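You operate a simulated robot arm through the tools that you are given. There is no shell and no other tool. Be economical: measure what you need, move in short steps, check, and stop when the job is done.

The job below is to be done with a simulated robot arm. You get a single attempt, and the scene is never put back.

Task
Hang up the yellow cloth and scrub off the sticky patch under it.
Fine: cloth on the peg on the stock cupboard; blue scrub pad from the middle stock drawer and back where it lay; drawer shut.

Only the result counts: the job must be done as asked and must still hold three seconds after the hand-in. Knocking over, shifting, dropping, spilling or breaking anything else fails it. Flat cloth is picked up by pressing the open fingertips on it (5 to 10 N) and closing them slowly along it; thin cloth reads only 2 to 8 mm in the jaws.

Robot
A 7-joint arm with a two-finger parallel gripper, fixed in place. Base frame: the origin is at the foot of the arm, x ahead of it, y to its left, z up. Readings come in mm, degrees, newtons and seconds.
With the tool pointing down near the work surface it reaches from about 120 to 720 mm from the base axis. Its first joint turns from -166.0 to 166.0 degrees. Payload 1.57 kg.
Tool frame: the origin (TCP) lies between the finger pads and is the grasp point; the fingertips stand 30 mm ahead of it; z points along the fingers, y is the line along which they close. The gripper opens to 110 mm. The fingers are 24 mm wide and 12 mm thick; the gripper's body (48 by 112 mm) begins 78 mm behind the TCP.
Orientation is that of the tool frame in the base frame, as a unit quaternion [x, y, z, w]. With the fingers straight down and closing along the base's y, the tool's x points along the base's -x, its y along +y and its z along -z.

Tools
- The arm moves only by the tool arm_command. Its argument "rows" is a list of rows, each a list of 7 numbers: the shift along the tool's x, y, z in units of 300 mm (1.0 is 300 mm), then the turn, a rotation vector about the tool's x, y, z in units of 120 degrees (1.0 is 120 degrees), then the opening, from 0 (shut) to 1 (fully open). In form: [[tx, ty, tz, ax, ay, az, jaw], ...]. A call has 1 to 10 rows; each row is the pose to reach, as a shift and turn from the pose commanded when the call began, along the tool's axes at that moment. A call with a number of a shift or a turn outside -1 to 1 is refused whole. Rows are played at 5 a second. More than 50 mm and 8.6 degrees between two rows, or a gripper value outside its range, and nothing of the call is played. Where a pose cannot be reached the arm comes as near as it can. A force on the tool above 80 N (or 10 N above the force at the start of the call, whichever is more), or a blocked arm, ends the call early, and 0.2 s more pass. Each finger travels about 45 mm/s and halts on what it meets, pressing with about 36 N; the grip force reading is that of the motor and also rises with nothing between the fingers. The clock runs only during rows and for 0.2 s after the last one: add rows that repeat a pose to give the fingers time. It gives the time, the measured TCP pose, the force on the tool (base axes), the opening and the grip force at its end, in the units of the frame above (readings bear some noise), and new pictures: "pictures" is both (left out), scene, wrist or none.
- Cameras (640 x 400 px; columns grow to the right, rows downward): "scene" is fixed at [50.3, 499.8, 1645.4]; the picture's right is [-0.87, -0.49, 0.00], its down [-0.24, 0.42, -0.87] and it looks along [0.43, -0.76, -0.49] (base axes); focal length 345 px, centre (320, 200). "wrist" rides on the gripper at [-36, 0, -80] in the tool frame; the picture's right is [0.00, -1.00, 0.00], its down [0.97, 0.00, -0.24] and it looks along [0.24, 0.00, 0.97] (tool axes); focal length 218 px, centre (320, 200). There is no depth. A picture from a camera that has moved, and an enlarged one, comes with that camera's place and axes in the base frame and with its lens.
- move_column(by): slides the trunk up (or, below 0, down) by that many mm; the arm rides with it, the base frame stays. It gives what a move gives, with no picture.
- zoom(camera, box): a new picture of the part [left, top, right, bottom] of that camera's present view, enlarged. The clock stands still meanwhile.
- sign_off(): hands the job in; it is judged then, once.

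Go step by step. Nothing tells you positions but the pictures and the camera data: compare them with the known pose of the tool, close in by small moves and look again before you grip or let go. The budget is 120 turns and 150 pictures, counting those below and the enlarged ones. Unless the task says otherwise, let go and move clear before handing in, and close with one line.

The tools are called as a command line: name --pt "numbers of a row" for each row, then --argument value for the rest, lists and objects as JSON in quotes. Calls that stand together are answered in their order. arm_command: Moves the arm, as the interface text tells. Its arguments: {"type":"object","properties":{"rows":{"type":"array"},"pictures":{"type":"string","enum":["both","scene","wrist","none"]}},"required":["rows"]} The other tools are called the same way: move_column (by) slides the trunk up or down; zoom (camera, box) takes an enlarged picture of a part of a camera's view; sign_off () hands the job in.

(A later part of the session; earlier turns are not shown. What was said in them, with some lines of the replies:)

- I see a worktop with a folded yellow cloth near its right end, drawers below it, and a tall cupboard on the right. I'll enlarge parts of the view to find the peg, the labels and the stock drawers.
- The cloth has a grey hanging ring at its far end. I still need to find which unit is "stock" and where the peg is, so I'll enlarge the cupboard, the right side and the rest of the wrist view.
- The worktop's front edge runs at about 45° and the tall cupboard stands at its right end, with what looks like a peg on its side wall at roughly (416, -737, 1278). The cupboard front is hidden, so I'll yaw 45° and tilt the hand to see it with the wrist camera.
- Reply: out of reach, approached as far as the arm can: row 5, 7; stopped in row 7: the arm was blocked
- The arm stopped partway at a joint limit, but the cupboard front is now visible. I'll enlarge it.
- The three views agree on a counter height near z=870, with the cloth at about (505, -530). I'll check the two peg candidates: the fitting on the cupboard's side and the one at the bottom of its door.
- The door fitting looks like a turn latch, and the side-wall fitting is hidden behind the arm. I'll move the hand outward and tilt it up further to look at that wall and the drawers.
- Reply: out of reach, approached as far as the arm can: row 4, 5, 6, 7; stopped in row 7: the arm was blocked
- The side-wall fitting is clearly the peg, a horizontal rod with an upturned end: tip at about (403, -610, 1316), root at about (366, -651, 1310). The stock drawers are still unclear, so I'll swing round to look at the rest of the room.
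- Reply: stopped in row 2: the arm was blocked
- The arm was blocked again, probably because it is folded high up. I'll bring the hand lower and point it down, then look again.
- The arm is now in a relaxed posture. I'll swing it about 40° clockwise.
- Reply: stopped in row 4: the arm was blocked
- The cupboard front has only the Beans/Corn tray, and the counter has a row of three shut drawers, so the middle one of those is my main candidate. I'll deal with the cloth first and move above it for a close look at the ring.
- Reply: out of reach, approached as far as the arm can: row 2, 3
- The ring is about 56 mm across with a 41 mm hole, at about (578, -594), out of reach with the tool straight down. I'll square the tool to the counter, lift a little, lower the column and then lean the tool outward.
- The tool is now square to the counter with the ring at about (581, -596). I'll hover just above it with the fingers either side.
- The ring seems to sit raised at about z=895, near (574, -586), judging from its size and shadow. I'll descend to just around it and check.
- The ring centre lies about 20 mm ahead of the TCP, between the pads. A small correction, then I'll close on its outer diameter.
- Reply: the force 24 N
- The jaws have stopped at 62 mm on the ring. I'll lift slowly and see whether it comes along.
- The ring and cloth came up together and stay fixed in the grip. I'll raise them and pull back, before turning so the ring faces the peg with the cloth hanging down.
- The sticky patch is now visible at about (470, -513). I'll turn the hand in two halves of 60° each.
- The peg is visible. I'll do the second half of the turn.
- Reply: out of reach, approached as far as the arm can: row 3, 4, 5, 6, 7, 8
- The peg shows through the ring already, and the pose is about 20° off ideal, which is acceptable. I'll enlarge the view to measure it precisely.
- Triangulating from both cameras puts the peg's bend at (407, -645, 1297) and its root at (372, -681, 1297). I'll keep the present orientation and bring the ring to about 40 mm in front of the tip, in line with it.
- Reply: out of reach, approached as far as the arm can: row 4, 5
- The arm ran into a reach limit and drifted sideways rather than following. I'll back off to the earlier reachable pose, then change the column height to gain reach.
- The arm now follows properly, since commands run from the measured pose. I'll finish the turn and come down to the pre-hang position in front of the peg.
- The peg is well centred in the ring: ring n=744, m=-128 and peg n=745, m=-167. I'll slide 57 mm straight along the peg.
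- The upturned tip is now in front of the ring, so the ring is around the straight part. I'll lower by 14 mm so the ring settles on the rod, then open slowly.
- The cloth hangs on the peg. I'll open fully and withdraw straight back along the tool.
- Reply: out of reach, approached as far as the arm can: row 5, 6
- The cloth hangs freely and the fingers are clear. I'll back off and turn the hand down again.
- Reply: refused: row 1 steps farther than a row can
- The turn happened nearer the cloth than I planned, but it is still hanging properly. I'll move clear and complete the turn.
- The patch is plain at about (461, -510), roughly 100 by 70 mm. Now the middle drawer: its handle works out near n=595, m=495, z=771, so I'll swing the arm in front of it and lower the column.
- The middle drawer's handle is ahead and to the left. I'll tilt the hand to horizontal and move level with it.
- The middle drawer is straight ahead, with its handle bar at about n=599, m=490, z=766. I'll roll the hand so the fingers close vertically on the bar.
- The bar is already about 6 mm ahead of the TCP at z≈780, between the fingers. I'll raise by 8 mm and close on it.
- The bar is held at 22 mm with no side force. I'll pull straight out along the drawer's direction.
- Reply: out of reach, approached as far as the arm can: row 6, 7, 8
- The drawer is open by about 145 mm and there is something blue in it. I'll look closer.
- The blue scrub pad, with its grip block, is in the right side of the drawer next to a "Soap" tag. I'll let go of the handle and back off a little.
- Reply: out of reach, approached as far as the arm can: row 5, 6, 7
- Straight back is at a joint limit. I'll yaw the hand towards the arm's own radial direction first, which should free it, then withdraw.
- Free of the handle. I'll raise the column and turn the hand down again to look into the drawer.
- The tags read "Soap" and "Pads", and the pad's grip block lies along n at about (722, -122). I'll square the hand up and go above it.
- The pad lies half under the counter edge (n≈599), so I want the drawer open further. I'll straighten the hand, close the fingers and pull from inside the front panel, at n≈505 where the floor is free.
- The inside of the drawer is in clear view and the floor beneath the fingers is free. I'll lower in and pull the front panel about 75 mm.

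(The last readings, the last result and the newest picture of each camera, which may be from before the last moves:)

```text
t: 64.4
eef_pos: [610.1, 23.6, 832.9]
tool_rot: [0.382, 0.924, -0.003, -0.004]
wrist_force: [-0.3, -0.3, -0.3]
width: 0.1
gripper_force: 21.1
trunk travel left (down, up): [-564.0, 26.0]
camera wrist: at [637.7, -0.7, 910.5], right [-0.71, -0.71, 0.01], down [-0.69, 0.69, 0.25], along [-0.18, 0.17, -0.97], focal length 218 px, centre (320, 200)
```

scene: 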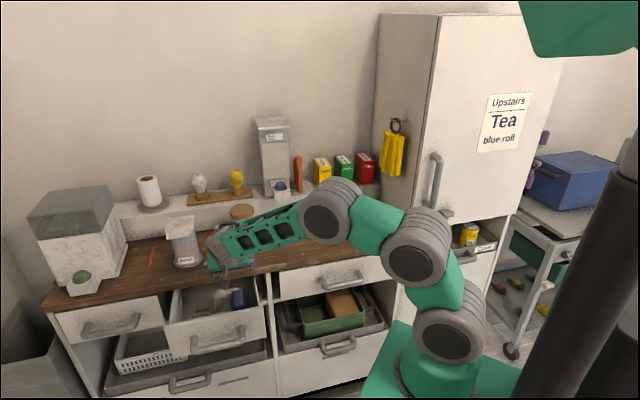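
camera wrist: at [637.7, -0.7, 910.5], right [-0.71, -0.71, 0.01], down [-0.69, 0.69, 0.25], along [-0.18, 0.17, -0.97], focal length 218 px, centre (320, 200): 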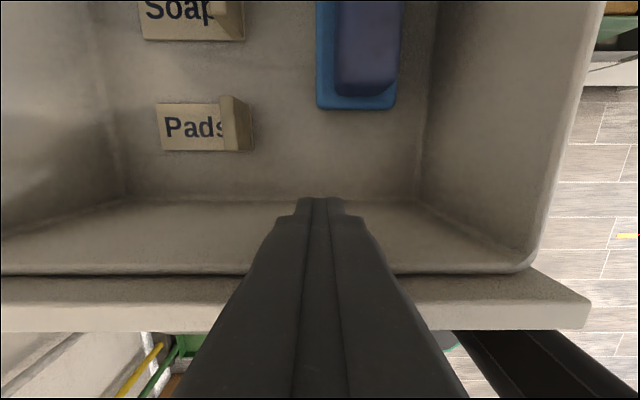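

The drawer followed and is now about 220 mm open. I'll come up and go over the pad.

arm_command --pt "-0.02 0 -0.12 0 0 0 0" --pt "-0.02 0 -0.24 0 0 0 0" --pt "-0.02 0 -0.34 0 0 0 0.1" --pt "-0.13 -0.03 -0.34 0 -0.056 0 0.3" --pt "-0.24 -0.06 -0.34 0 -0.112 0 0.6" --pt "-0.35 -0.083 -0.34 0 -0.167 0 0.8" --pt "-0.35 -0.083 -0.34 0 -0.167 0 0.8"

```text
t: 66.0
eef_pos: [670.9, -67.9, 934.8]
tool_rot: [0.375, 0.911, -0.069, 0.158]
wrist_force: [0.4, 0.6, 0.6]
width: 87.9
gripper_force: 0.0
trunk travel left (down, up): [-564.0, 26.0]
camera wrist: at [678.0, -70.8, 1021.4], right [-0.71, -0.71, 0.01], down [-0.71, 0.7, -0.1], along [0.07, -0.08, -0.99], focal length 218 px, centre (320, 200)
```

scene: 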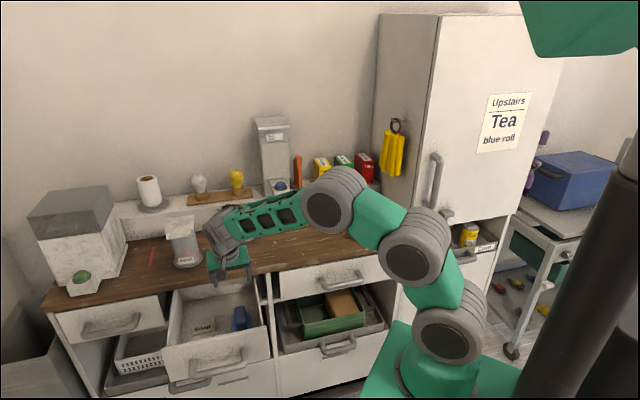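
wrist: 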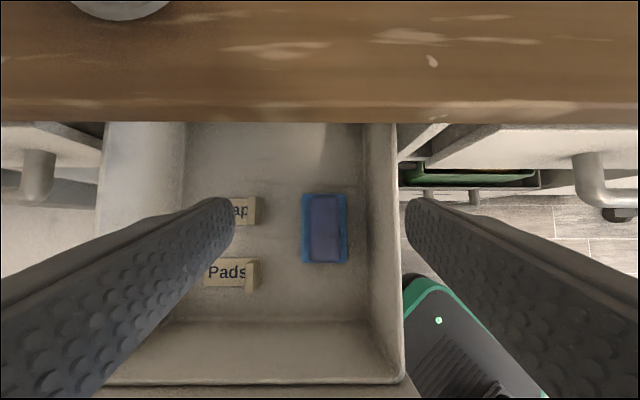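

The pad measures about 59 by 88 mm, centred at n=524, m=424, with the drawer's right wall near m=370. I'll narrow the jaws and go down partway for a check.

arm_command --pt "0.05 -0.004 0.12 0 0 0 0.6" --pt "0.1 -0.008 0.24 0 0 0 0.6" --pt "0.151 -0.008 0.37 0 0 0 0.6" --pt "0.151 -0.008 0.37 0 0 0 0.6"

zoom --camera "scene" --box '[155, 245, 285, 365]'

```text
t: 67.0
eef_pos: [665.7, -68.8, 813.9]
tool_rot: [0.376, 0.911, -0.069, 0.158]
wrist_force: [-0.5, -0.7, -0.2]
width: 65.9
gripper_force: 0.1
trunk travel left (down, up): [-564.0, 26.0]
camera wrist: at [671.6, -71.2, 900.0], right [-0.71, -0.71, 0.01], down [-0.71, 0.7, -0.1], along [0.07, -0.08, -0.99], focal length 218 px, centre (320, 200)
```

scene: 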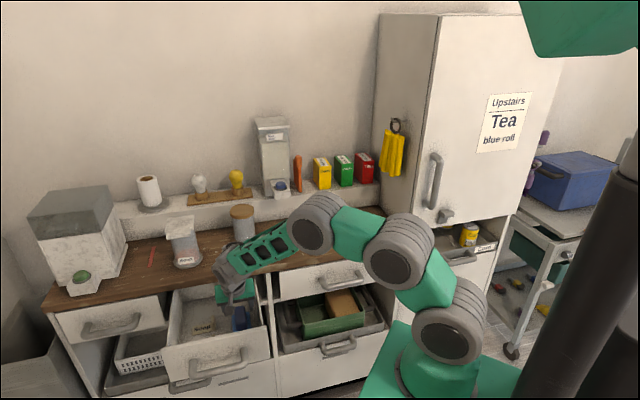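
wrist: 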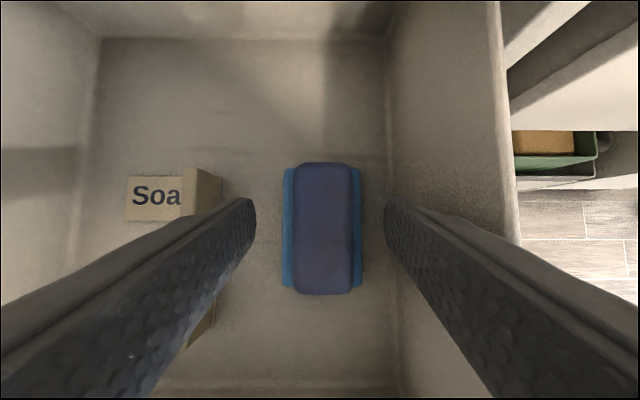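

```text
3.33 times, centred on (220, 305) of scene
camera zoom: at [50.3, 499.8, 1645.4], right [-0.87, -0.49, 0.0], down [-0.24, 0.42, -0.87], along [0.43, -0.76, -0.49], focal length 1151 px, centre (653, -150)
```

zoom: 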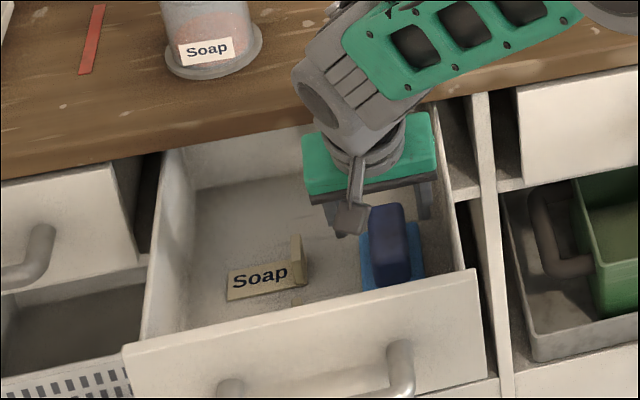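

The grip top is at about z=770, 35 mm wide, and well centred between the fingers. I'll go down to z≈780 and close on the grip block.

arm_command --pt "0.025 0.003 0.05 0 0 0 0.6" --pt "0.051 0.003 0.1 0 0 0 0.6" --pt "0.051 0.003 0.1 0 0 0 0.45" --pt "0.051 0.003 0.1 0 0 0 0.3" --pt "0.051 0.003 0.1 0 0 0 0.15" --pt "0.051 0.003 0.1 0 0 0 0.15" --pictures "wrist"

```text
t: 68.4
eef_pos: [662.1, -64.0, 779.4]
tool_rot: [0.376, 0.911, -0.069, 0.156]
wrist_force: [0.1, -0.4, 0.4]
width: 35.3
gripper_force: 30.3
trunk travel left (down, up): [-564.0, 26.0]
camera wrist: at [668.6, -67.4, 866.9], right [-0.71, -0.71, 0.01], down [-0.71, 0.7, -0.1], along [0.07, -0.08, -0.99], focal length 218 px, centre (320, 200)
```

wrist: 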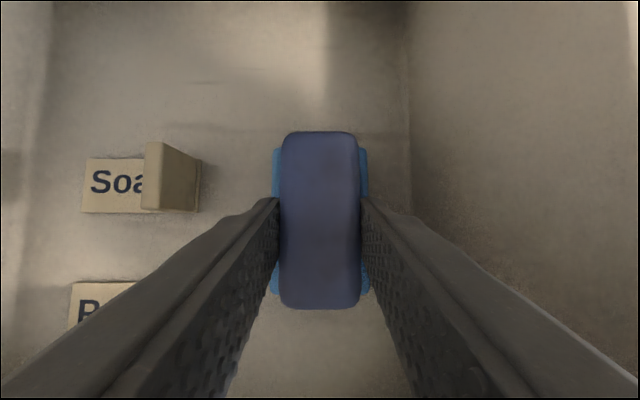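

The grip block is held at 35 mm. The put-back pose is TCP (662.1, -64.0, 779.4). I'll lift straight up.

arm_command --pt "-0.02 0 -0.055 0 0 0 0.15" --pt "-0.065 0 -0.18 0 0 0 0.15" --pt "-0.11 0 -0.3 0 0 0 0.15" --pt "-0.157 0 -0.43 0 0 0 0.15" --pt "-0.205 0 -0.564 0 0 0 0.15"

```text
t: 69.6
eef_pos: [661.8, -61.2, 957.4]
tool_rot: [0.376, 0.911, -0.069, 0.157]
wrist_force: [-0.1, 0.4, -1.0]
width: 35.3
gripper_force: 36.2
trunk travel left (down, up): [-564.0, 26.0]
camera wrist: at [668.7, -64.9, 1044.7], right [-0.71, -0.71, 0.01], down [-0.71, 0.7, -0.1], along [0.07, -0.08, -0.99], focal length 218 px, centre (320, 200)
```

scene: 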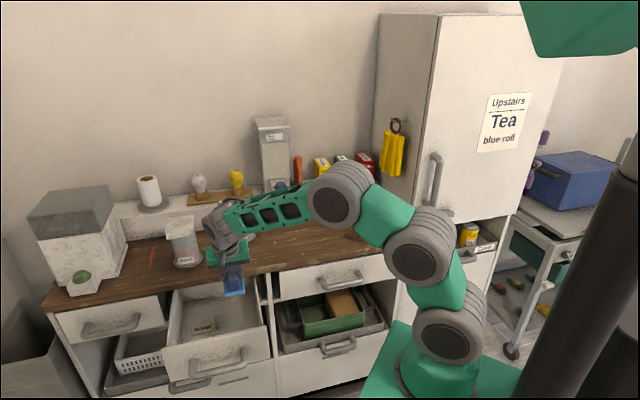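
wrist: 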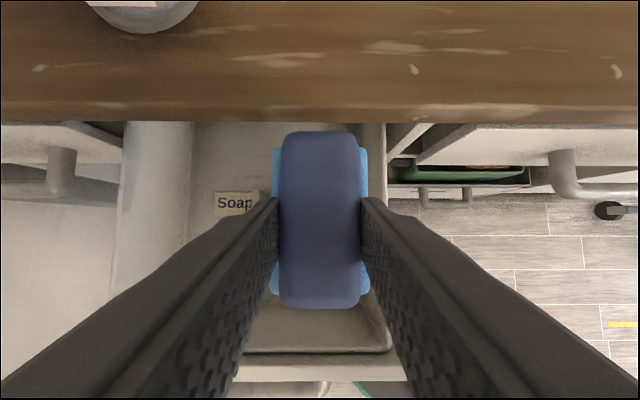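

I'll carry the pad along the front of the counter and then over the patch.

arm_command --pt "-0.007 -0.138 -0.019 0 0 0 0.15" --pt "-0.014 -0.276 -0.039 0 0 0 0.15" --pt "-0.021 -0.414 -0.058 0 0 0 0.15" --pt "-0.028 -0.553 -0.077 0 0 0 0.15" --pt "-0.035 -0.691 -0.096 0 0 0 0.15" --pt "-0.042 -0.829 -0.116 0 0 0 0.15" --pt "-0.049 -0.967 -0.135 0 0 0 0.15" --pictures "none"

arm_command --pt "-0.087 -0.095 0.032 0 0 0 0.15" --pt "-0.173 -0.189 0.063 0 0 0 0.15" --pt "-0.26 -0.284 0.095 0 0 0 0.15" --pt "-0.347 -0.378 0.127 0 0 0 0.15" --pt "-0.433 -0.472 0.158 0 0 0 0.15" --pt "-0.52 -0.567 0.19 0 0 0 0.15"

```text
t: 71.2
eef_pos: [456.1, -269.8, 1002.2]
tool_rot: [0.375, 0.911, -0.069, 0.157]
wrist_force: [-0.3, 0.1, -2.1]
width: 35.1
gripper_force: 36.1
trunk travel left (down, up): [-564.0, 26.0]
```

```text
t: 72.6
eef_pos: [454.0, -507.9, 1004.4]
tool_rot: [0.375, 0.911, -0.069, 0.157]
wrist_force: [-0.1, -0.1, -0.1]
width: 35.2
gripper_force: 36.1
trunk travel left (down, up): [-564.0, 26.0]
camera wrist: at [460.1, -509.9, 1091.5], right [-0.71, -0.71, 0.01], down [-0.71, 0.7, -0.1], along [0.07, -0.08, -0.99], focal length 218 px, centre (320, 200)
```

scene: 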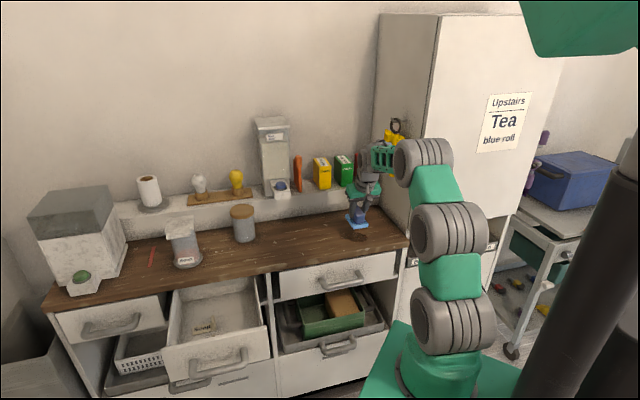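
wrist: 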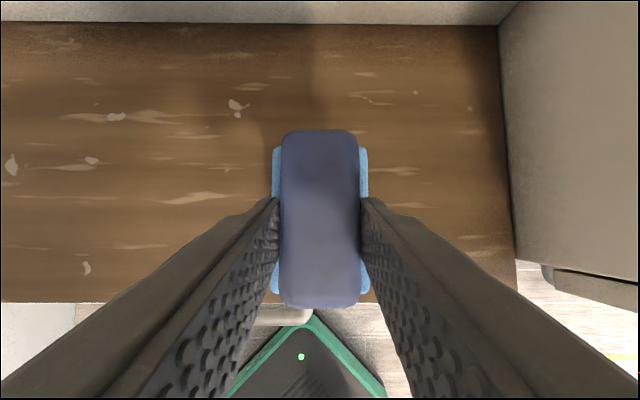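

arm_command --pt "0.03 0 0.081 0 0 0 0.15" --pt "0.059 0 0.163 0 0 0 0.15" --pt "0.059 0 0.163 0 0 0 0.15"

zoom --camera "scene" --box '[310, 110, 430, 260]'

```text
t: 73.4
eef_pos: [453.6, -507.1, 953.5]
tool_rot: [0.376, 0.911, -0.07, 0.157]
wrist_force: [0.0, 0.1, -0.9]
width: 34.8
gripper_force: 36.5
trunk travel left (down, up): [-564.0, 26.0]
camera wrist: at [460.6, -510.8, 1040.7], right [-0.71, -0.71, 0.01], down [-0.71, 0.7, -0.1], along [0.07, -0.08, -0.99], focal length 218 px, centre (320, 200)
```

scene: 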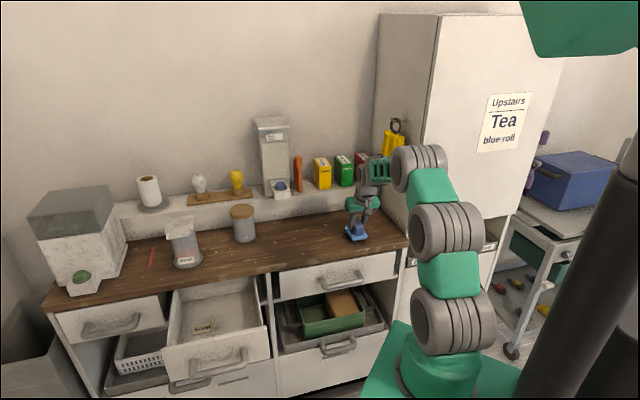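
wrist: 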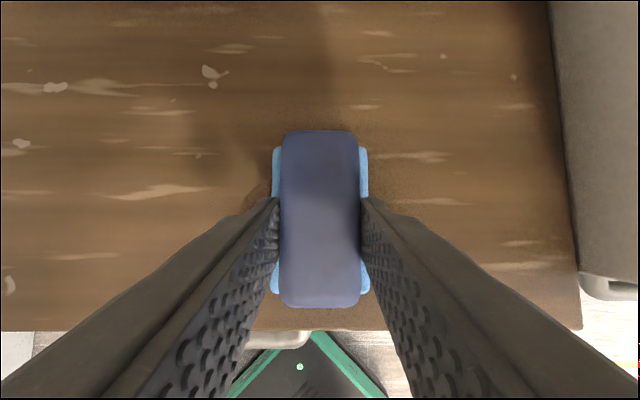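

```text
2.67 times, centred on (370, 185) of scene
camera zoom: at [50.3, 499.8, 1645.4], right [-0.87, -0.49, 0.0], down [-0.24, 0.42, -0.87], along [0.43, -0.76, -0.49], focal length 921 px, centre (187, 240)
```

zoom: 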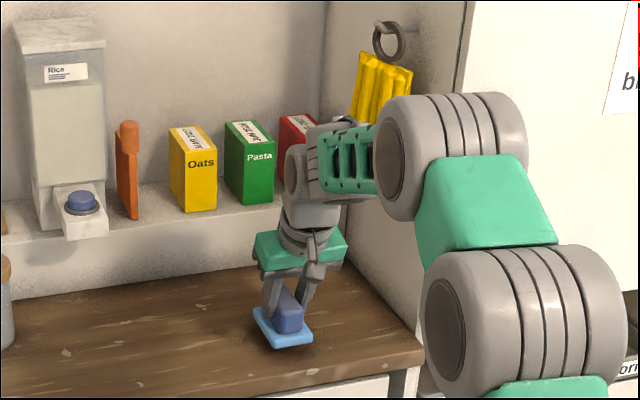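

The pad is right over the patch, which spans m -74 to +24 and n 651 to 720. I'll descend in small steps until contact.

arm_command --pt "0.007 0 0.019 0 0 0 0.15" --pt "0.013 0 0.036 0 0 0 0.15" --pictures "none"

arm_command --pt "0.003 0 0.008 0 0 0 0.15" --pt "0.006 0 0.016 0 0 0 0.15" --pictures "none"

```text
t: 74.0
eef_pos: [455.0, -507.0, 941.9]
tool_rot: [0.375, 0.911, -0.069, 0.157]
wrist_force: [-0.3, 0.2, -0.2]
width: 35.1
gripper_force: 36.3
trunk travel left (down, up): [-564.0, 26.0]
```

```text
t: 74.6
eef_pos: [454.2, -508.0, 937.8]
tool_rot: [0.375, 0.911, -0.07, 0.158]
wrist_force: [-0.2, 1.0, 2.2]
width: 35.2
gripper_force: 35.8
trunk travel left (down, up): [-564.0, 26.0]
```

arm_command --pt "0.0017 0 0.0047 0 0 0 0.15" --pt "0.0034 0 0.0094 0 0 0 0.15" --pictures "none"

```text
t: 75.2
eef_pos: [454.0, -507.7, 937.9]
tool_rot: [0.376, 0.91, -0.07, 0.159]
wrist_force: [-2.9, 0.8, 17.4]
width: 35.7
gripper_force: 35.9
trunk travel left (down, up): [-564.0, 26.0]
```

Contact is firm at about 17 N. Now I'll scrub back and forth along the patch.

arm_command --pt "0 0.05 0 0 0 0 0.15" --pt "0 0.1 0 0 0 0 0.15" --pt "0 0.16 0 0 0 0 0.15" --pt "0 0.1 0 0 0 0 0.15" --pt "0 0.03 0 0 0 0 0.15" --pt "0 -0.04 0 0 0 0 0.15" --pt "0 -0.09 0 0 0 0 0.15" --pt "0 -0.03 0 0 0 0 0.15" --pt "0 0.03 0 0 0 0 0.15" --pt "0 0.1 0 0 0 0 0.15" --pictures "both"

```text
t: 77.4
eef_pos: [474.6, -484.2, 938.0]
tool_rot: [0.375, 0.91, -0.071, 0.16]
wrist_force: [-5.2, -5.2, 31.6]
width: 35.2
gripper_force: 35.7
trunk travel left (down, up): [-564.0, 26.0]
camera wrist: at [481.1, -487.3, 1024.3], right [-0.71, -0.71, 0.01], down [-0.71, 0.7, -0.11], along [0.07, -0.08, -0.99], focal length 218 px, centre (320, 200)
```

scene: 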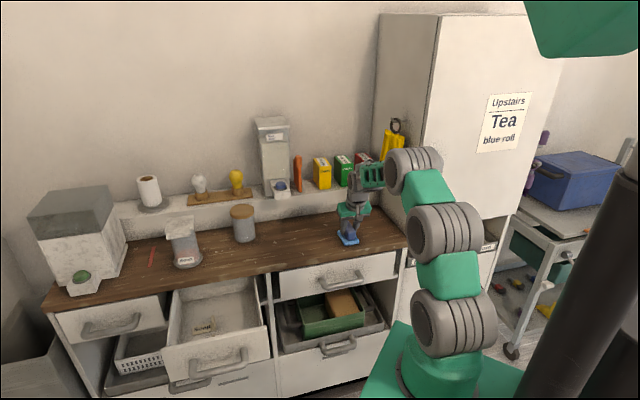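
wrist: 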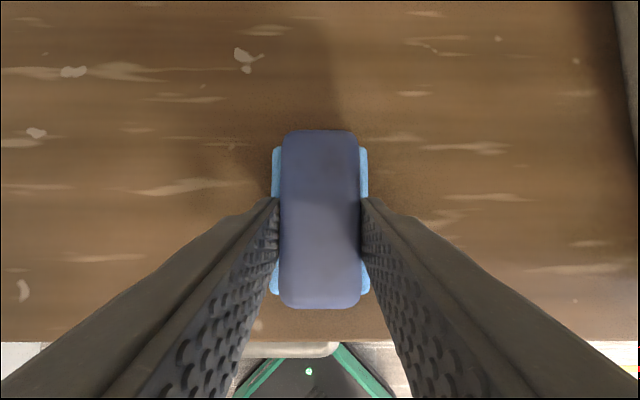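

The dark area is fading. I'll do another pass with some in-and-out movement, pressing slightly less.

arm_command --pt "-0.047 0.03 0.015 0 0 0 0.15" --pt "-0.047 -0.04 0.015 0 0 0 0.15" --pt "-0.047 -0.11 0.015 0 0 0 0.15" --pt "-0.047 -0.18 0.015 0 0 0 0.15" --pt "0 -0.22 -0.002 0 0 0 0.15" --pt "0.047 -0.18 -0.019 0 0 0 0.15" --pt "0.047 -0.11 -0.019 0 0 0 0.15" --pt "0.047 -0.04 -0.019 0 0 0 0.15" --pt "0.047 0.04 -0.019 0 0 0 0.15" --pt "0 0.04 -0.002 0 0 0 0.15" --pictures "none"

arm_command --pt "0 -0.04 0 0 0 0 0.15" --pt "0 -0.11 0 0 0 0 0.15" --pt "0 -0.18 0 0 0 0 0.15" --pt "0 -0.25 0 0 0 0 0.15" --pt "0 -0.18 0 0 0 0 0.15" --pt "0 -0.11 0 0 0 0 0.15" --pt "-0.03 -0.04 -0.08 0 0 0 0.15" --pt "-0.07 0.1 -0.2 0 0 0 0.15" --pt "-0.09 0.25 -0.26 0 0 0 0.15" --pt "-0.09 0.4 -0.26 0 0 0 0.15"

```text
t: 79.6
eef_pos: [484.0, -473.3, 935.4]
tool_rot: [0.374, 0.911, -0.07, 0.16]
wrist_force: [-4.8, 6.7, 36.5]
width: 35.3
gripper_force: 36.0
trunk travel left (down, up): [-564.0, 26.0]
```

```text
refused: row 8 steps farther than a row can; nothing moved
```

arm_command --pt "0 -0.06 -0.003 0 0 0 0.15" --pt "0 -0.13 -0.003 0 0 0 0.15" --pt "0 -0.2 -0.003 0 0 0 0.15" --pt "0 -0.13 -0.003 0 0 0 0.15" --pt "0 -0.06 -0.003 0 0 0 0.15" --pt "-0.03 0 -0.08 0 0 0 0.15" --pt "-0.06 0.1 -0.16 0 0 0 0.15" --pt "-0.08 0.22 -0.22 0 0 0 0.15" --pt "-0.08 0.36 -0.22 0 0 0 0.15" --pt "-0.08 0.5 -0.22 0 0 0 0.15"

zoom --camera "scene" --box '[280, 190, 420, 280]'

```text
t: 81.8
eef_pos: [590.6, -366.4, 1004.8]
tool_rot: [0.376, 0.911, -0.069, 0.156]
wrist_force: [-0.3, 0.5, -0.4]
width: 35.2
gripper_force: 35.9
trunk travel left (down, up): [-564.0, 26.0]
camera wrist: at [596.7, -369.9, 1091.6], right [-0.71, -0.71, 0.01], down [-0.71, 0.7, -0.1], along [0.07, -0.08, -0.99], focal length 218 px, centre (320, 200)
```

scene: 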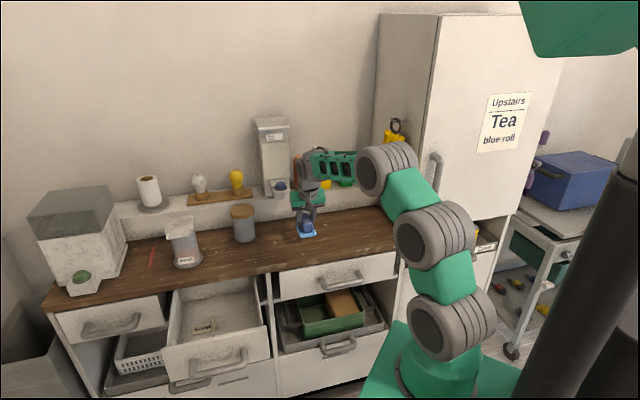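
wrist: 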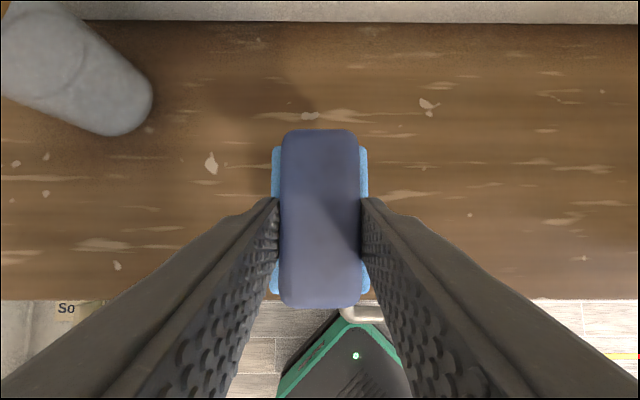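

```text
4.44 times, centred on (350, 235) of scene
camera zoom: at [50.3, 499.8, 1645.4], right [-0.87, -0.49, 0.0], down [-0.24, 0.42, -0.87], along [0.43, -0.76, -0.49], focal length 1535 px, centre (187, 44)
```

zoom: 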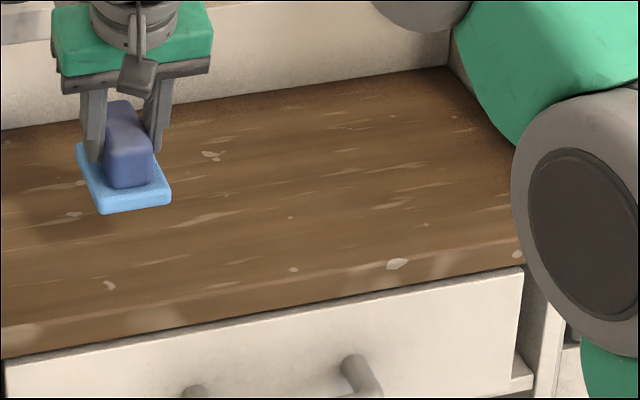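

The counter is clean where the patch was. I'll take the pad back over the drawer.

arm_command --pt "0.13 0.03 -0.047 0 0 0 0.15" --pt "0.26 0.08 -0.093 0 0 0 0.15" --pt "0.37 0.17 -0.135 0 0 0 0.15" --pt "0.46 0.29 -0.167 0 0 0 0.15" --pt "0.511 0.42 -0.186 0 0 0 0.15" --pt "0.511 0.57 -0.186 0 0 0 0.15" --pt "0.53 0.71 -0.13 0 0 0 0.15" --pt "0.546 0.82 -0.085 0 0 0 0.15" --pt "0.562 0.88 -0.045 0 0 0 0.15"

```text
t: 83.8
eef_pos: [662.4, -67.6, 957.1]
tool_rot: [0.375, 0.911, -0.07, 0.157]
wrist_force: [-0.8, 0.4, -1.3]
width: 35.5
gripper_force: 35.9
trunk travel left (down, up): [-564.0, 26.0]
camera wrist: at [668.3, -70.6, 1044.1], right [-0.71, -0.71, 0.01], down [-0.71, 0.7, -0.1], along [0.07, -0.08, -0.99], focal length 218 px, centre (320, 200)
```

scene: 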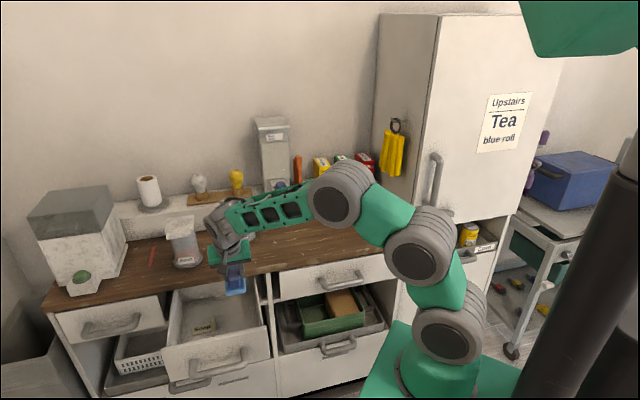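
wrist: 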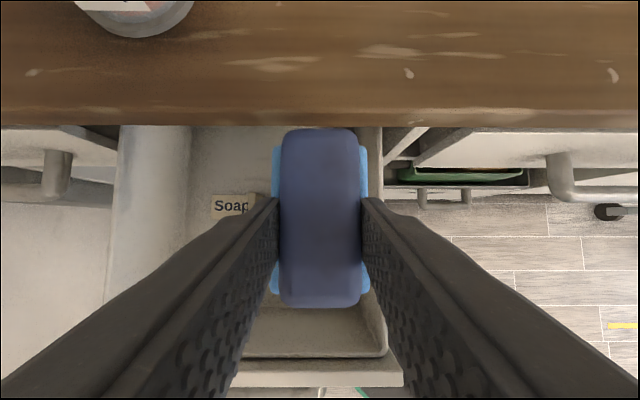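

arm_command --pt "0.009 0.008 -0.003 0 0 0 0.15" --pt "0.06 0.008 0.13 0 0 0 0.15" --pt "0.11 0.008 0.27 0 0 0 0.15" --pt "0.155 0.008 0.4 0 0 0 0.15" --pt "0.195 0.008 0.51 0 0 0 0.15" --pt "0.195 0.008 0.51 0 0 0 0.15" --pictures "wrist"

```text
t: 85.2
eef_pos: [660.1, -65.0, 792.5]
tool_rot: [0.375, 0.911, -0.07, 0.157]
wrist_force: [-0.9, 0.2, -0.9]
width: 35.1
gripper_force: 36.0
trunk travel left (down, up): [-564.0, 26.0]
camera wrist: at [666.7, -67.8, 879.6], right [-0.71, -0.71, 0.01], down [-0.71, 0.7, -0.1], along [0.07, -0.08, -0.99], focal length 218 px, centre (320, 200)
```

wrist: 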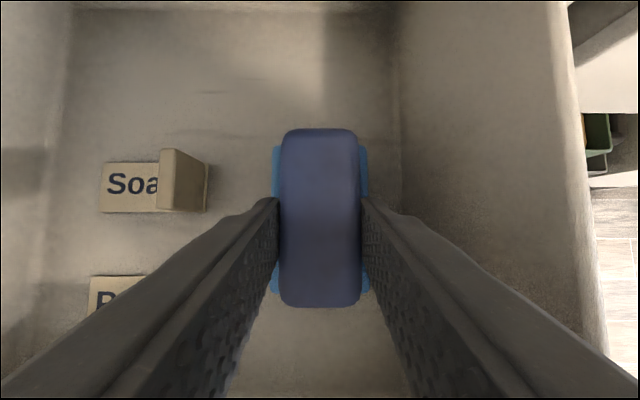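

arm_command --pt "0.007 0.007 0.02 0 0 0 0.15" --pt "0.0137 0.007 0.037 0 0 0 0.15" --pt "0.0137 0.007 0.037 0 0 0 0.15" --pictures "wrist"

```text
t: 86.0
eef_pos: [661.6, -62.9, 781.1]
tool_rot: [0.375, 0.911, -0.069, 0.158]
wrist_force: [0.8, 0.0, -1.0]
width: 35.4
gripper_force: 35.7
trunk travel left (down, up): [-564.0, 26.0]
camera wrist: at [667.8, -66.8, 868.1], right [-0.71, -0.71, 0.01], down [-0.71, 0.7, -0.1], along [0.07, -0.08, -0.99], focal length 218 px, centre (320, 200)
```

wrist: 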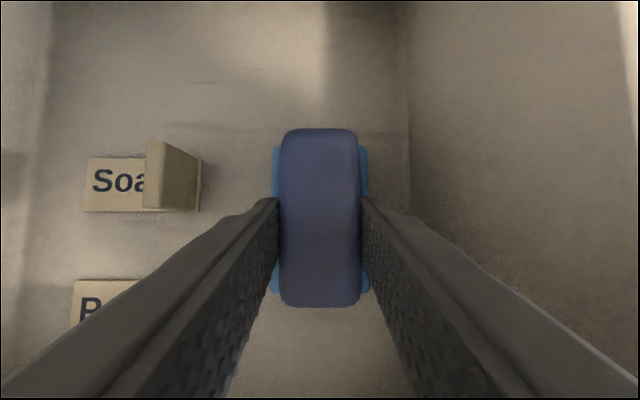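

The view matches the original almost exactly. I'll lower the last 2 mm and release.

arm_command --pt "0.0023 0 0.0063 0 0 0 0.15" --pt "0.0023 0 0.0063 0 0 0 0.38" --pt "0.0023 0 0.0063 0 0 0 0.5" --pt "0.0023 0 0.0063 0 0 0 0.56" --pt "0.0023 0 0.0063 0 0 0 0.56" --pt "-0.03 0 -0.09 0 0 0 0.56" --pt "-0.09 0 -0.24 0 0 0 0.56" --pt "-0.14 0 -0.38 0 0 0 0.56" --pt "-0.19 0 -0.52 0 0 0 0.56"

```text
t: 88.0
eef_pos: [662.6, -62.9, 947.2]
tool_rot: [0.375, 0.911, -0.07, 0.156]
wrist_force: [-0.1, -0.6, -0.3]
width: 61.4
gripper_force: 0.2
trunk travel left (down, up): [-564.0, 26.0]
camera wrist: at [668.5, -66.1, 1033.8], right [-0.71, -0.71, 0.01], down [-0.71, 0.7, -0.1], along [0.07, -0.08, -0.99], focal length 218 px, centre (320, 200)
```

scene: 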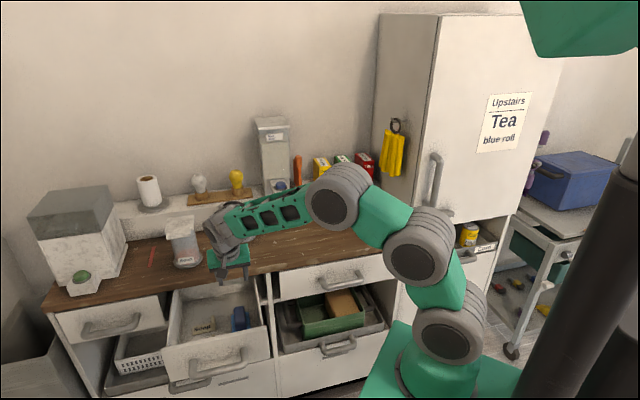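
wrist: 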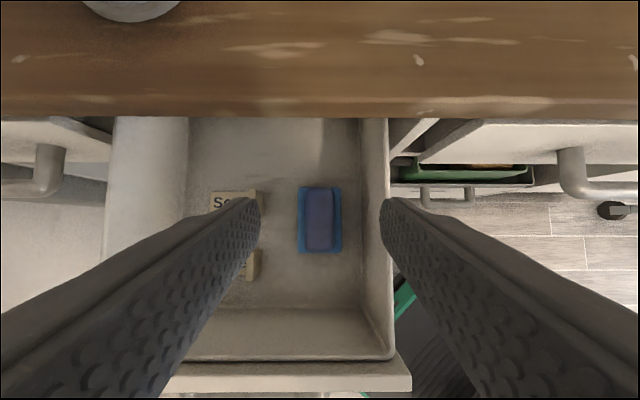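

The pad is back where it lay. Now I'll close the jaws, move in front of the drawer and lower the column, ready to push it shut.

arm_command --pt "0.12 0.037 -0.044 0 -0.022 0 0.4" --pt "0.24 0.073 -0.087 0 -0.044 0 0.2" --pt "0.36 0.11 -0.131 0 -0.067 0 0" --pt "0.48 0.147 -0.175 0 -0.089 0 0" --pt "0.6 0.183 -0.218 0 -0.111 0 0" --pt "0.72 0.22 -0.262 0 -0.133 0 0"

```text
t: 89.4
eef_pos: [545.2, 148.8, 946.9]
tool_rot: [0.363, 0.88, -0.121, 0.282]
wrist_force: [0.6, -0.6, 0.5]
width: 0.0
gripper_force: 21.1
trunk travel left (down, up): [-564.0, 26.0]
camera wrist: at [534.6, 161.8, 1032.7], right [-0.71, -0.71, 0.01], down [-0.66, 0.65, -0.37], along [0.26, -0.27, -0.93], focal length 218 px, centre (320, 200)
```

scene: 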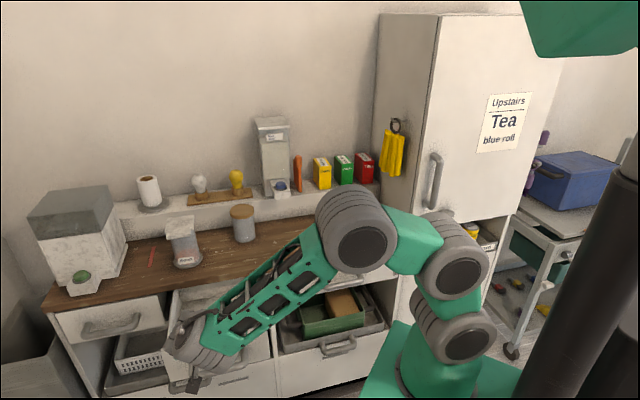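
wrist: 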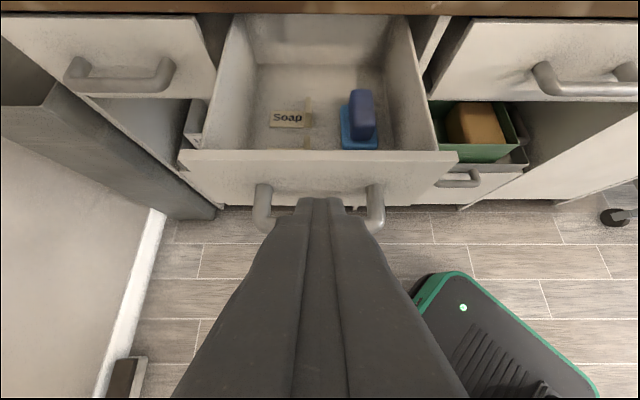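

move_column --by -105

arm_command --pt "-0.08 0 0.059 0 0 0 0" --pt "-0.135 0 0.098 0 0 0 0"

```text
t: 90.8
eef_pos: [545.4, 146.3, 844.1]
tool_rot: [0.363, 0.88, -0.121, 0.282]
wrist_force: [-1.1, -0.1, 0.7]
width: 0.0
gripper_force: 21.9
trunk travel left (down, up): [-459.0, 131.0]
```

```text
t: 91.4
eef_pos: [581.3, 110.5, 840.1]
tool_rot: [0.362, 0.88, -0.121, 0.283]
wrist_force: [-0.8, 0.6, 1.0]
width: 0.1
gripper_force: 21.1
trunk travel left (down, up): [-459.0, 131.0]
camera wrist: at [570.0, 124.9, 926.1], right [-0.71, -0.71, 0.01], down [-0.66, 0.65, -0.37], along [0.26, -0.27, -0.93], focal length 218 px, centre (320, 200)
```

scene: 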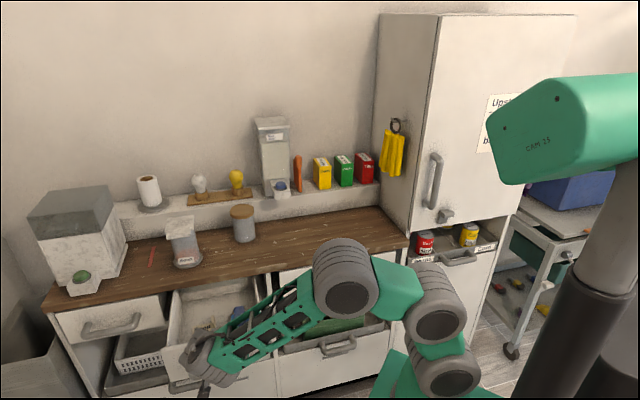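
wrist: 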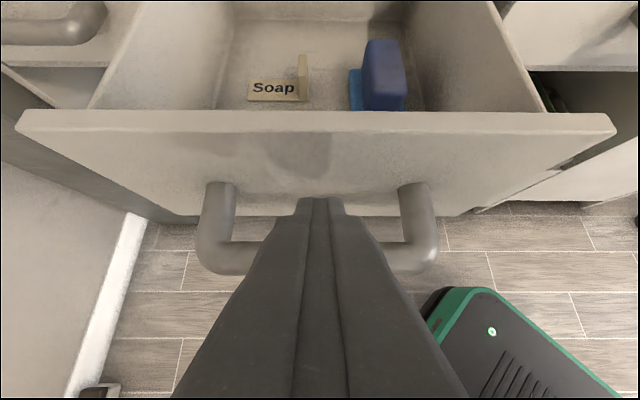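

The fingertips are just in front of the panel, above the handle bar and centred. I'll push gently.

arm_command --pt "-0.03 0 0.022 0 0 0 0" --pt "-0.055 0 0.04 0 0 0 0" --pt "-0.1 0 0.073 0 0 0 0" --pt "-0.15 0 0.109 0 0 0 0" --pt "-0.2 0 0.145 0 0 0 0" --pt "-0.25 0 0.182 0 0 0 0" --pt "-0.3 0 0.218 0 0 0 0" --pt "-0.35 0 0.254 0 0 0 0" --pt "-0.39 0 0.283 0 0 0 0" --pt "-0.42 0 0.305 0 0 0 0"

```text
t: 93.6
eef_pos: [691.5, 2.2, 841.1]
tool_rot: [0.362, 0.88, -0.12, 0.282]
wrist_force: [-0.6, -0.2, -1.0]
width: 0.0
gripper_force: 20.8
trunk travel left (down, up): [-459.0, 131.0]
camera wrist: at [680.5, 16.5, 927.5], right [-0.71, -0.71, 0.01], down [-0.66, 0.65, -0.37], along [0.26, -0.27, -0.93], focal length 218 px, centre (320, 200)
```

scene: 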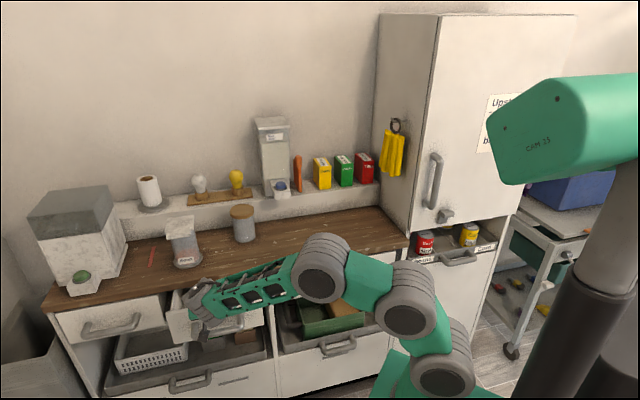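
wrist: 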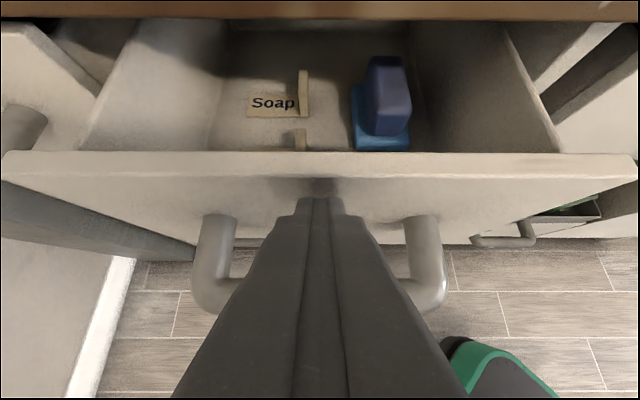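

The drawer moves in smoothly and the pad stays put. I'll continue, more slowly near the end.

arm_command --pt "-0.04 0 0.029 0 0 0 0" --pt "-0.08 0 0.058 0 0 0 0" --pt "-0.12 0 0.087 0 0 0 0" --pt "-0.15 0 0.109 0 0 0 0" --pt "-0.175 0 0.127 0 0 0 0"

```text
t: 94.8
eef_pos: [738.2, -44.3, 841.9]
tool_rot: [0.362, 0.88, -0.121, 0.283]
wrist_force: [-0.5, 0.1, 0.7]
width: 0.0
gripper_force: 20.8
trunk travel left (down, up): [-459.0, 131.0]
camera wrist: at [727.6, -29.9, 926.3], right [-0.71, -0.71, 0.01], down [-0.66, 0.65, -0.37], along [0.26, -0.27, -0.93], focal length 218 px, centre (320, 200)
```

scene: 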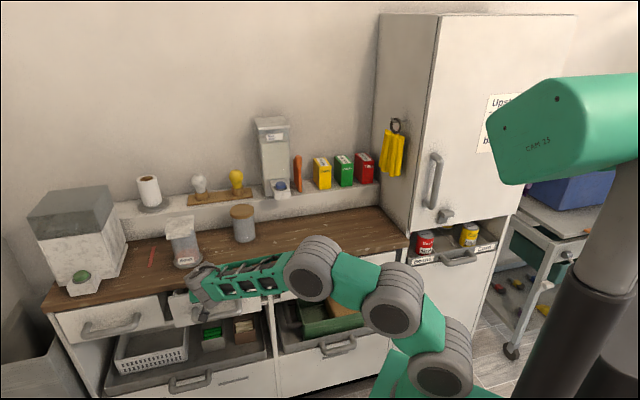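
wrist: 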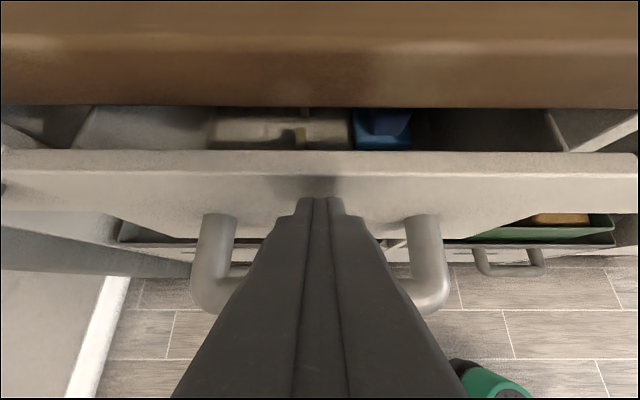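

arm_command --pt "-0.015 0 0.011 0 0 0 0" --pt "-0.03 0 0.022 0 0 0 0" --pt "-0.037 0 0.027 0 0 0 0" --pictures "none"

arm_command --pt "-0.008 0 0.006 0 0 0 0" --pt "-0.011 0 0.008 0 0 0 0" --pictures "both"

```text
t: 95.6
eef_pos: [748.6, -53.6, 839.8]
tool_rot: [0.363, 0.88, -0.121, 0.281]
wrist_force: [-0.3, 0.8, -0.3]
width: 0.2
gripper_force: 20.9
trunk travel left (down, up): [-459.0, 131.0]
```

```text
t: 96.2
eef_pos: [752.0, -56.0, 841.2]
tool_rot: [0.362, 0.88, -0.121, 0.282]
wrist_force: [-1.0, 0.3, -1.3]
width: 0.0
gripper_force: 21.6
trunk travel left (down, up): [-459.0, 131.0]
camera wrist: at [740.4, -41.9, 926.5], right [-0.71, -0.71, 0.01], down [-0.66, 0.65, -0.37], along [0.26, -0.27, -0.93], focal length 218 px, centre (320, 200)
```

scene: 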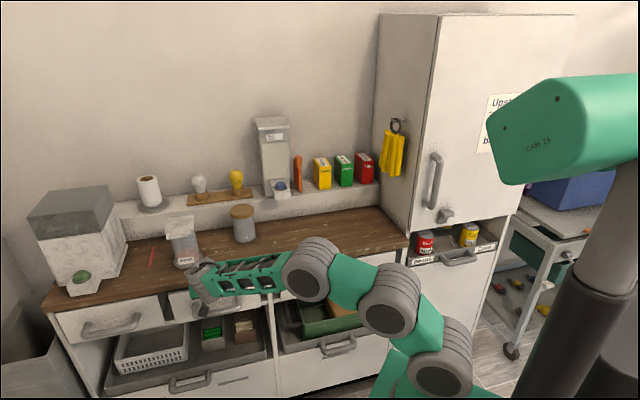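
wrist: 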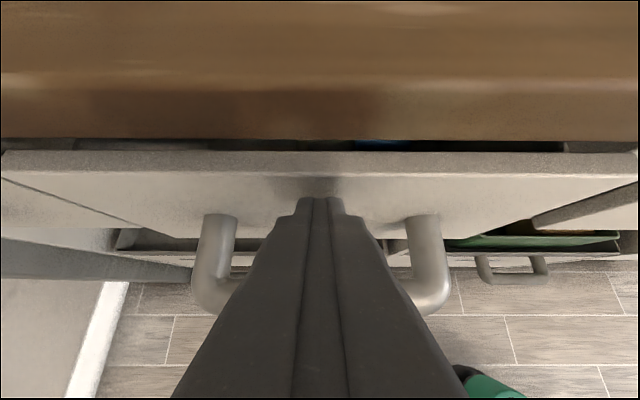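

Still no resistance and a small gap remains. I'll continue in small steps until it meets its stop.

arm_command --pt "-0.008 0 0.006 0 0 0 0" --pt "-0.016 0 0.012 0 0 0 0" --pt "-0.022 0 0.016 0 0 0 0" --pictures "wrist"

```text
t: 97.0
eef_pos: [756.9, -61.8, 841.4]
tool_rot: [0.362, 0.88, -0.12, 0.282]
wrist_force: [-0.4, 1.1, -0.3]
width: 0.0
gripper_force: 21.1
trunk travel left (down, up): [-459.0, 131.0]
camera wrist: at [745.0, -47.7, 926.7], right [-0.71, -0.71, 0.01], down [-0.66, 0.65, -0.37], along [0.26, -0.27, -0.93], focal length 218 px, centre (320, 200)
```

wrist: 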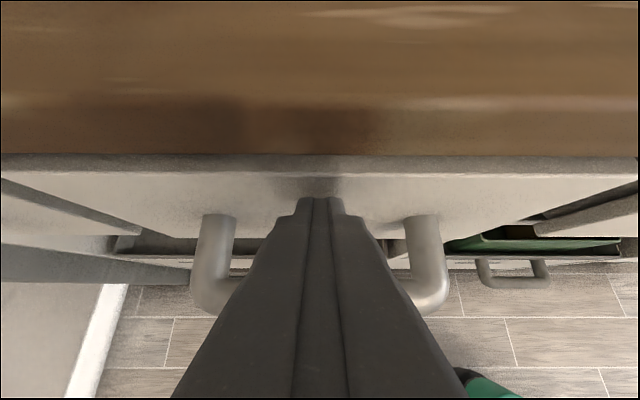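

arm_command --pt "-0.008 0 0.006 0 0 0 0" --pt "-0.016 0 0.012 0 0 0 0" --pt "-0.022 0 0.016 0 0 0 0" --pictures "none"

arm_command --pt "-0.008 0 0.006 0 0 0 0" --pt "-0.011 0 0.008 0 0 0 0" --pictures "both"

```text
t: 97.8
eef_pos: [757.5, -64.1, 841.4]
tool_rot: [0.36, 0.882, -0.121, 0.28]
wrist_force: [-36.6, 31.3, 5.6]
width: 0.0
gripper_force: 21.3
trunk travel left (down, up): [-459.0, 131.0]
```

```text
t: 98.4
eef_pos: [757.2, -62.8, 841.0]
tool_rot: [0.36, 0.882, -0.122, 0.279]
wrist_force: [-60.5, 48.4, 8.3]
width: 0.0
gripper_force: 21.1
trunk travel left (down, up): [-459.0, 131.0]
camera wrist: at [747.9, -50.0, 927.0], right [-0.7, -0.71, 0.01], down [-0.67, 0.65, -0.37], along [0.25, -0.27, -0.93], focal length 218 px, centre (320, 200)
```

scene: 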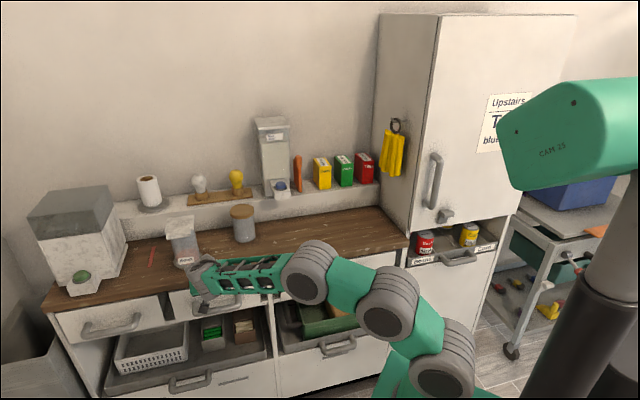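
wrist: 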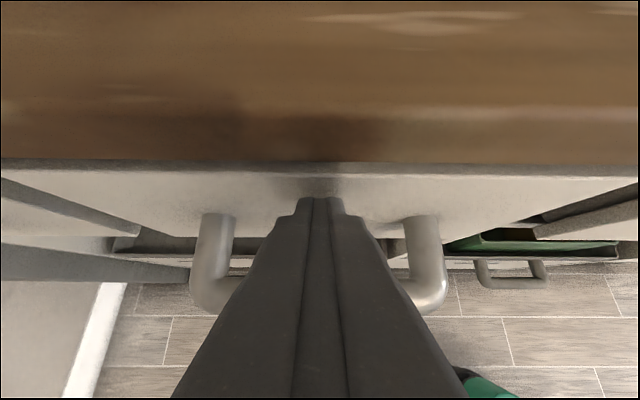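

The drawer has met its stop and is shut. I'll back away and lift clear.

arm_command --pt "0.04 0 -0.029 0 0 0 0" --pt "0.12 0 -0.087 0 0 0 0" --pt "0.21 0 -0.153 0 0 0 0" --pt "0.3 0 -0.218 0 0 0 0" --pt "0.34 0 -0.35 0 0 0 0" --pt "0.38 0 -0.5 0 0 0 0.1" --pictures "both"

zoom --camera "scene" --box '[340, 100, 440, 200]'

zoom --camera "scene" --box '[30, 190, 290, 400]'

```text
t: 99.8
eef_pos: [636.0, 58.2, 900.0]
tool_rot: [0.362, 0.88, -0.121, 0.282]
wrist_force: [-0.3, -0.5, -0.1]
width: 11.1
gripper_force: 0.0
trunk travel left (down, up): [-459.0, 131.0]
camera wrist: at [625.1, 71.3, 984.4], right [-0.71, -0.71, 0.01], down [-0.66, 0.65, -0.37], along [0.26, -0.27, -0.93], focal length 218 px, centre (320, 200)
```

scene: 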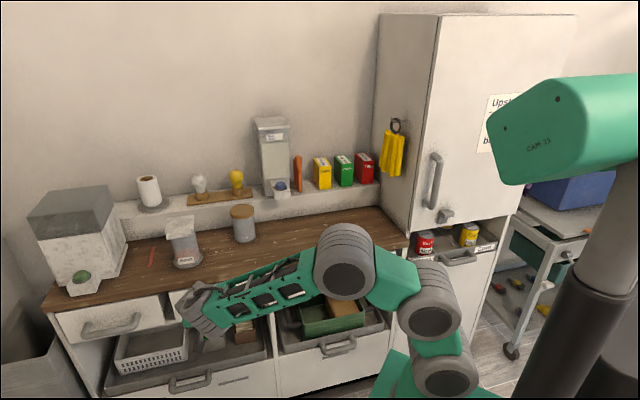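
wrist: 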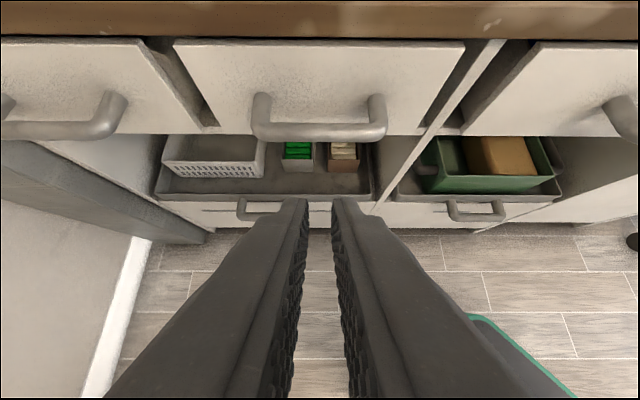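

```text
4.00 times, centred on (390, 150) of scene
camera zoom: at [50.3, 499.8, 1645.4], right [-0.87, -0.49, 0.0], down [-0.24, 0.42, -0.87], along [0.43, -0.76, -0.49], focal length 1382 px, centre (40, 400)
```

zoom: 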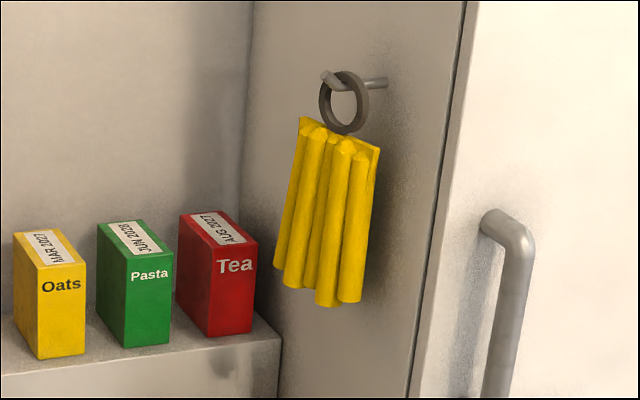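

```text
1.90 times, centred on (160, 295) of scene
camera zoom: at [50.3, 499.8, 1645.4], right [-0.87, -0.49, 0.0], down [-0.24, 0.42, -0.87], along [0.43, -0.76, -0.49], focal length 658 px, centre (625, 19)
```

zoom: 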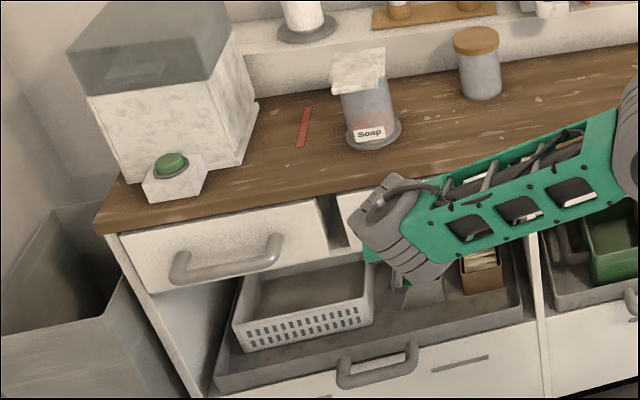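

The middle drawer is flush with its neighbours, the cloth hangs on the peg, the counter looks clean and the arm is clear. I'm handing in now.

sign_off

```text
The job is handed in.
```

The yellow cloth is on the peg on the stock cupboard and the sticky patch is scrubbed off. The blue scrub pad is back in the middle drawer within a few millimetres of where it lay, and the drawer is shut.
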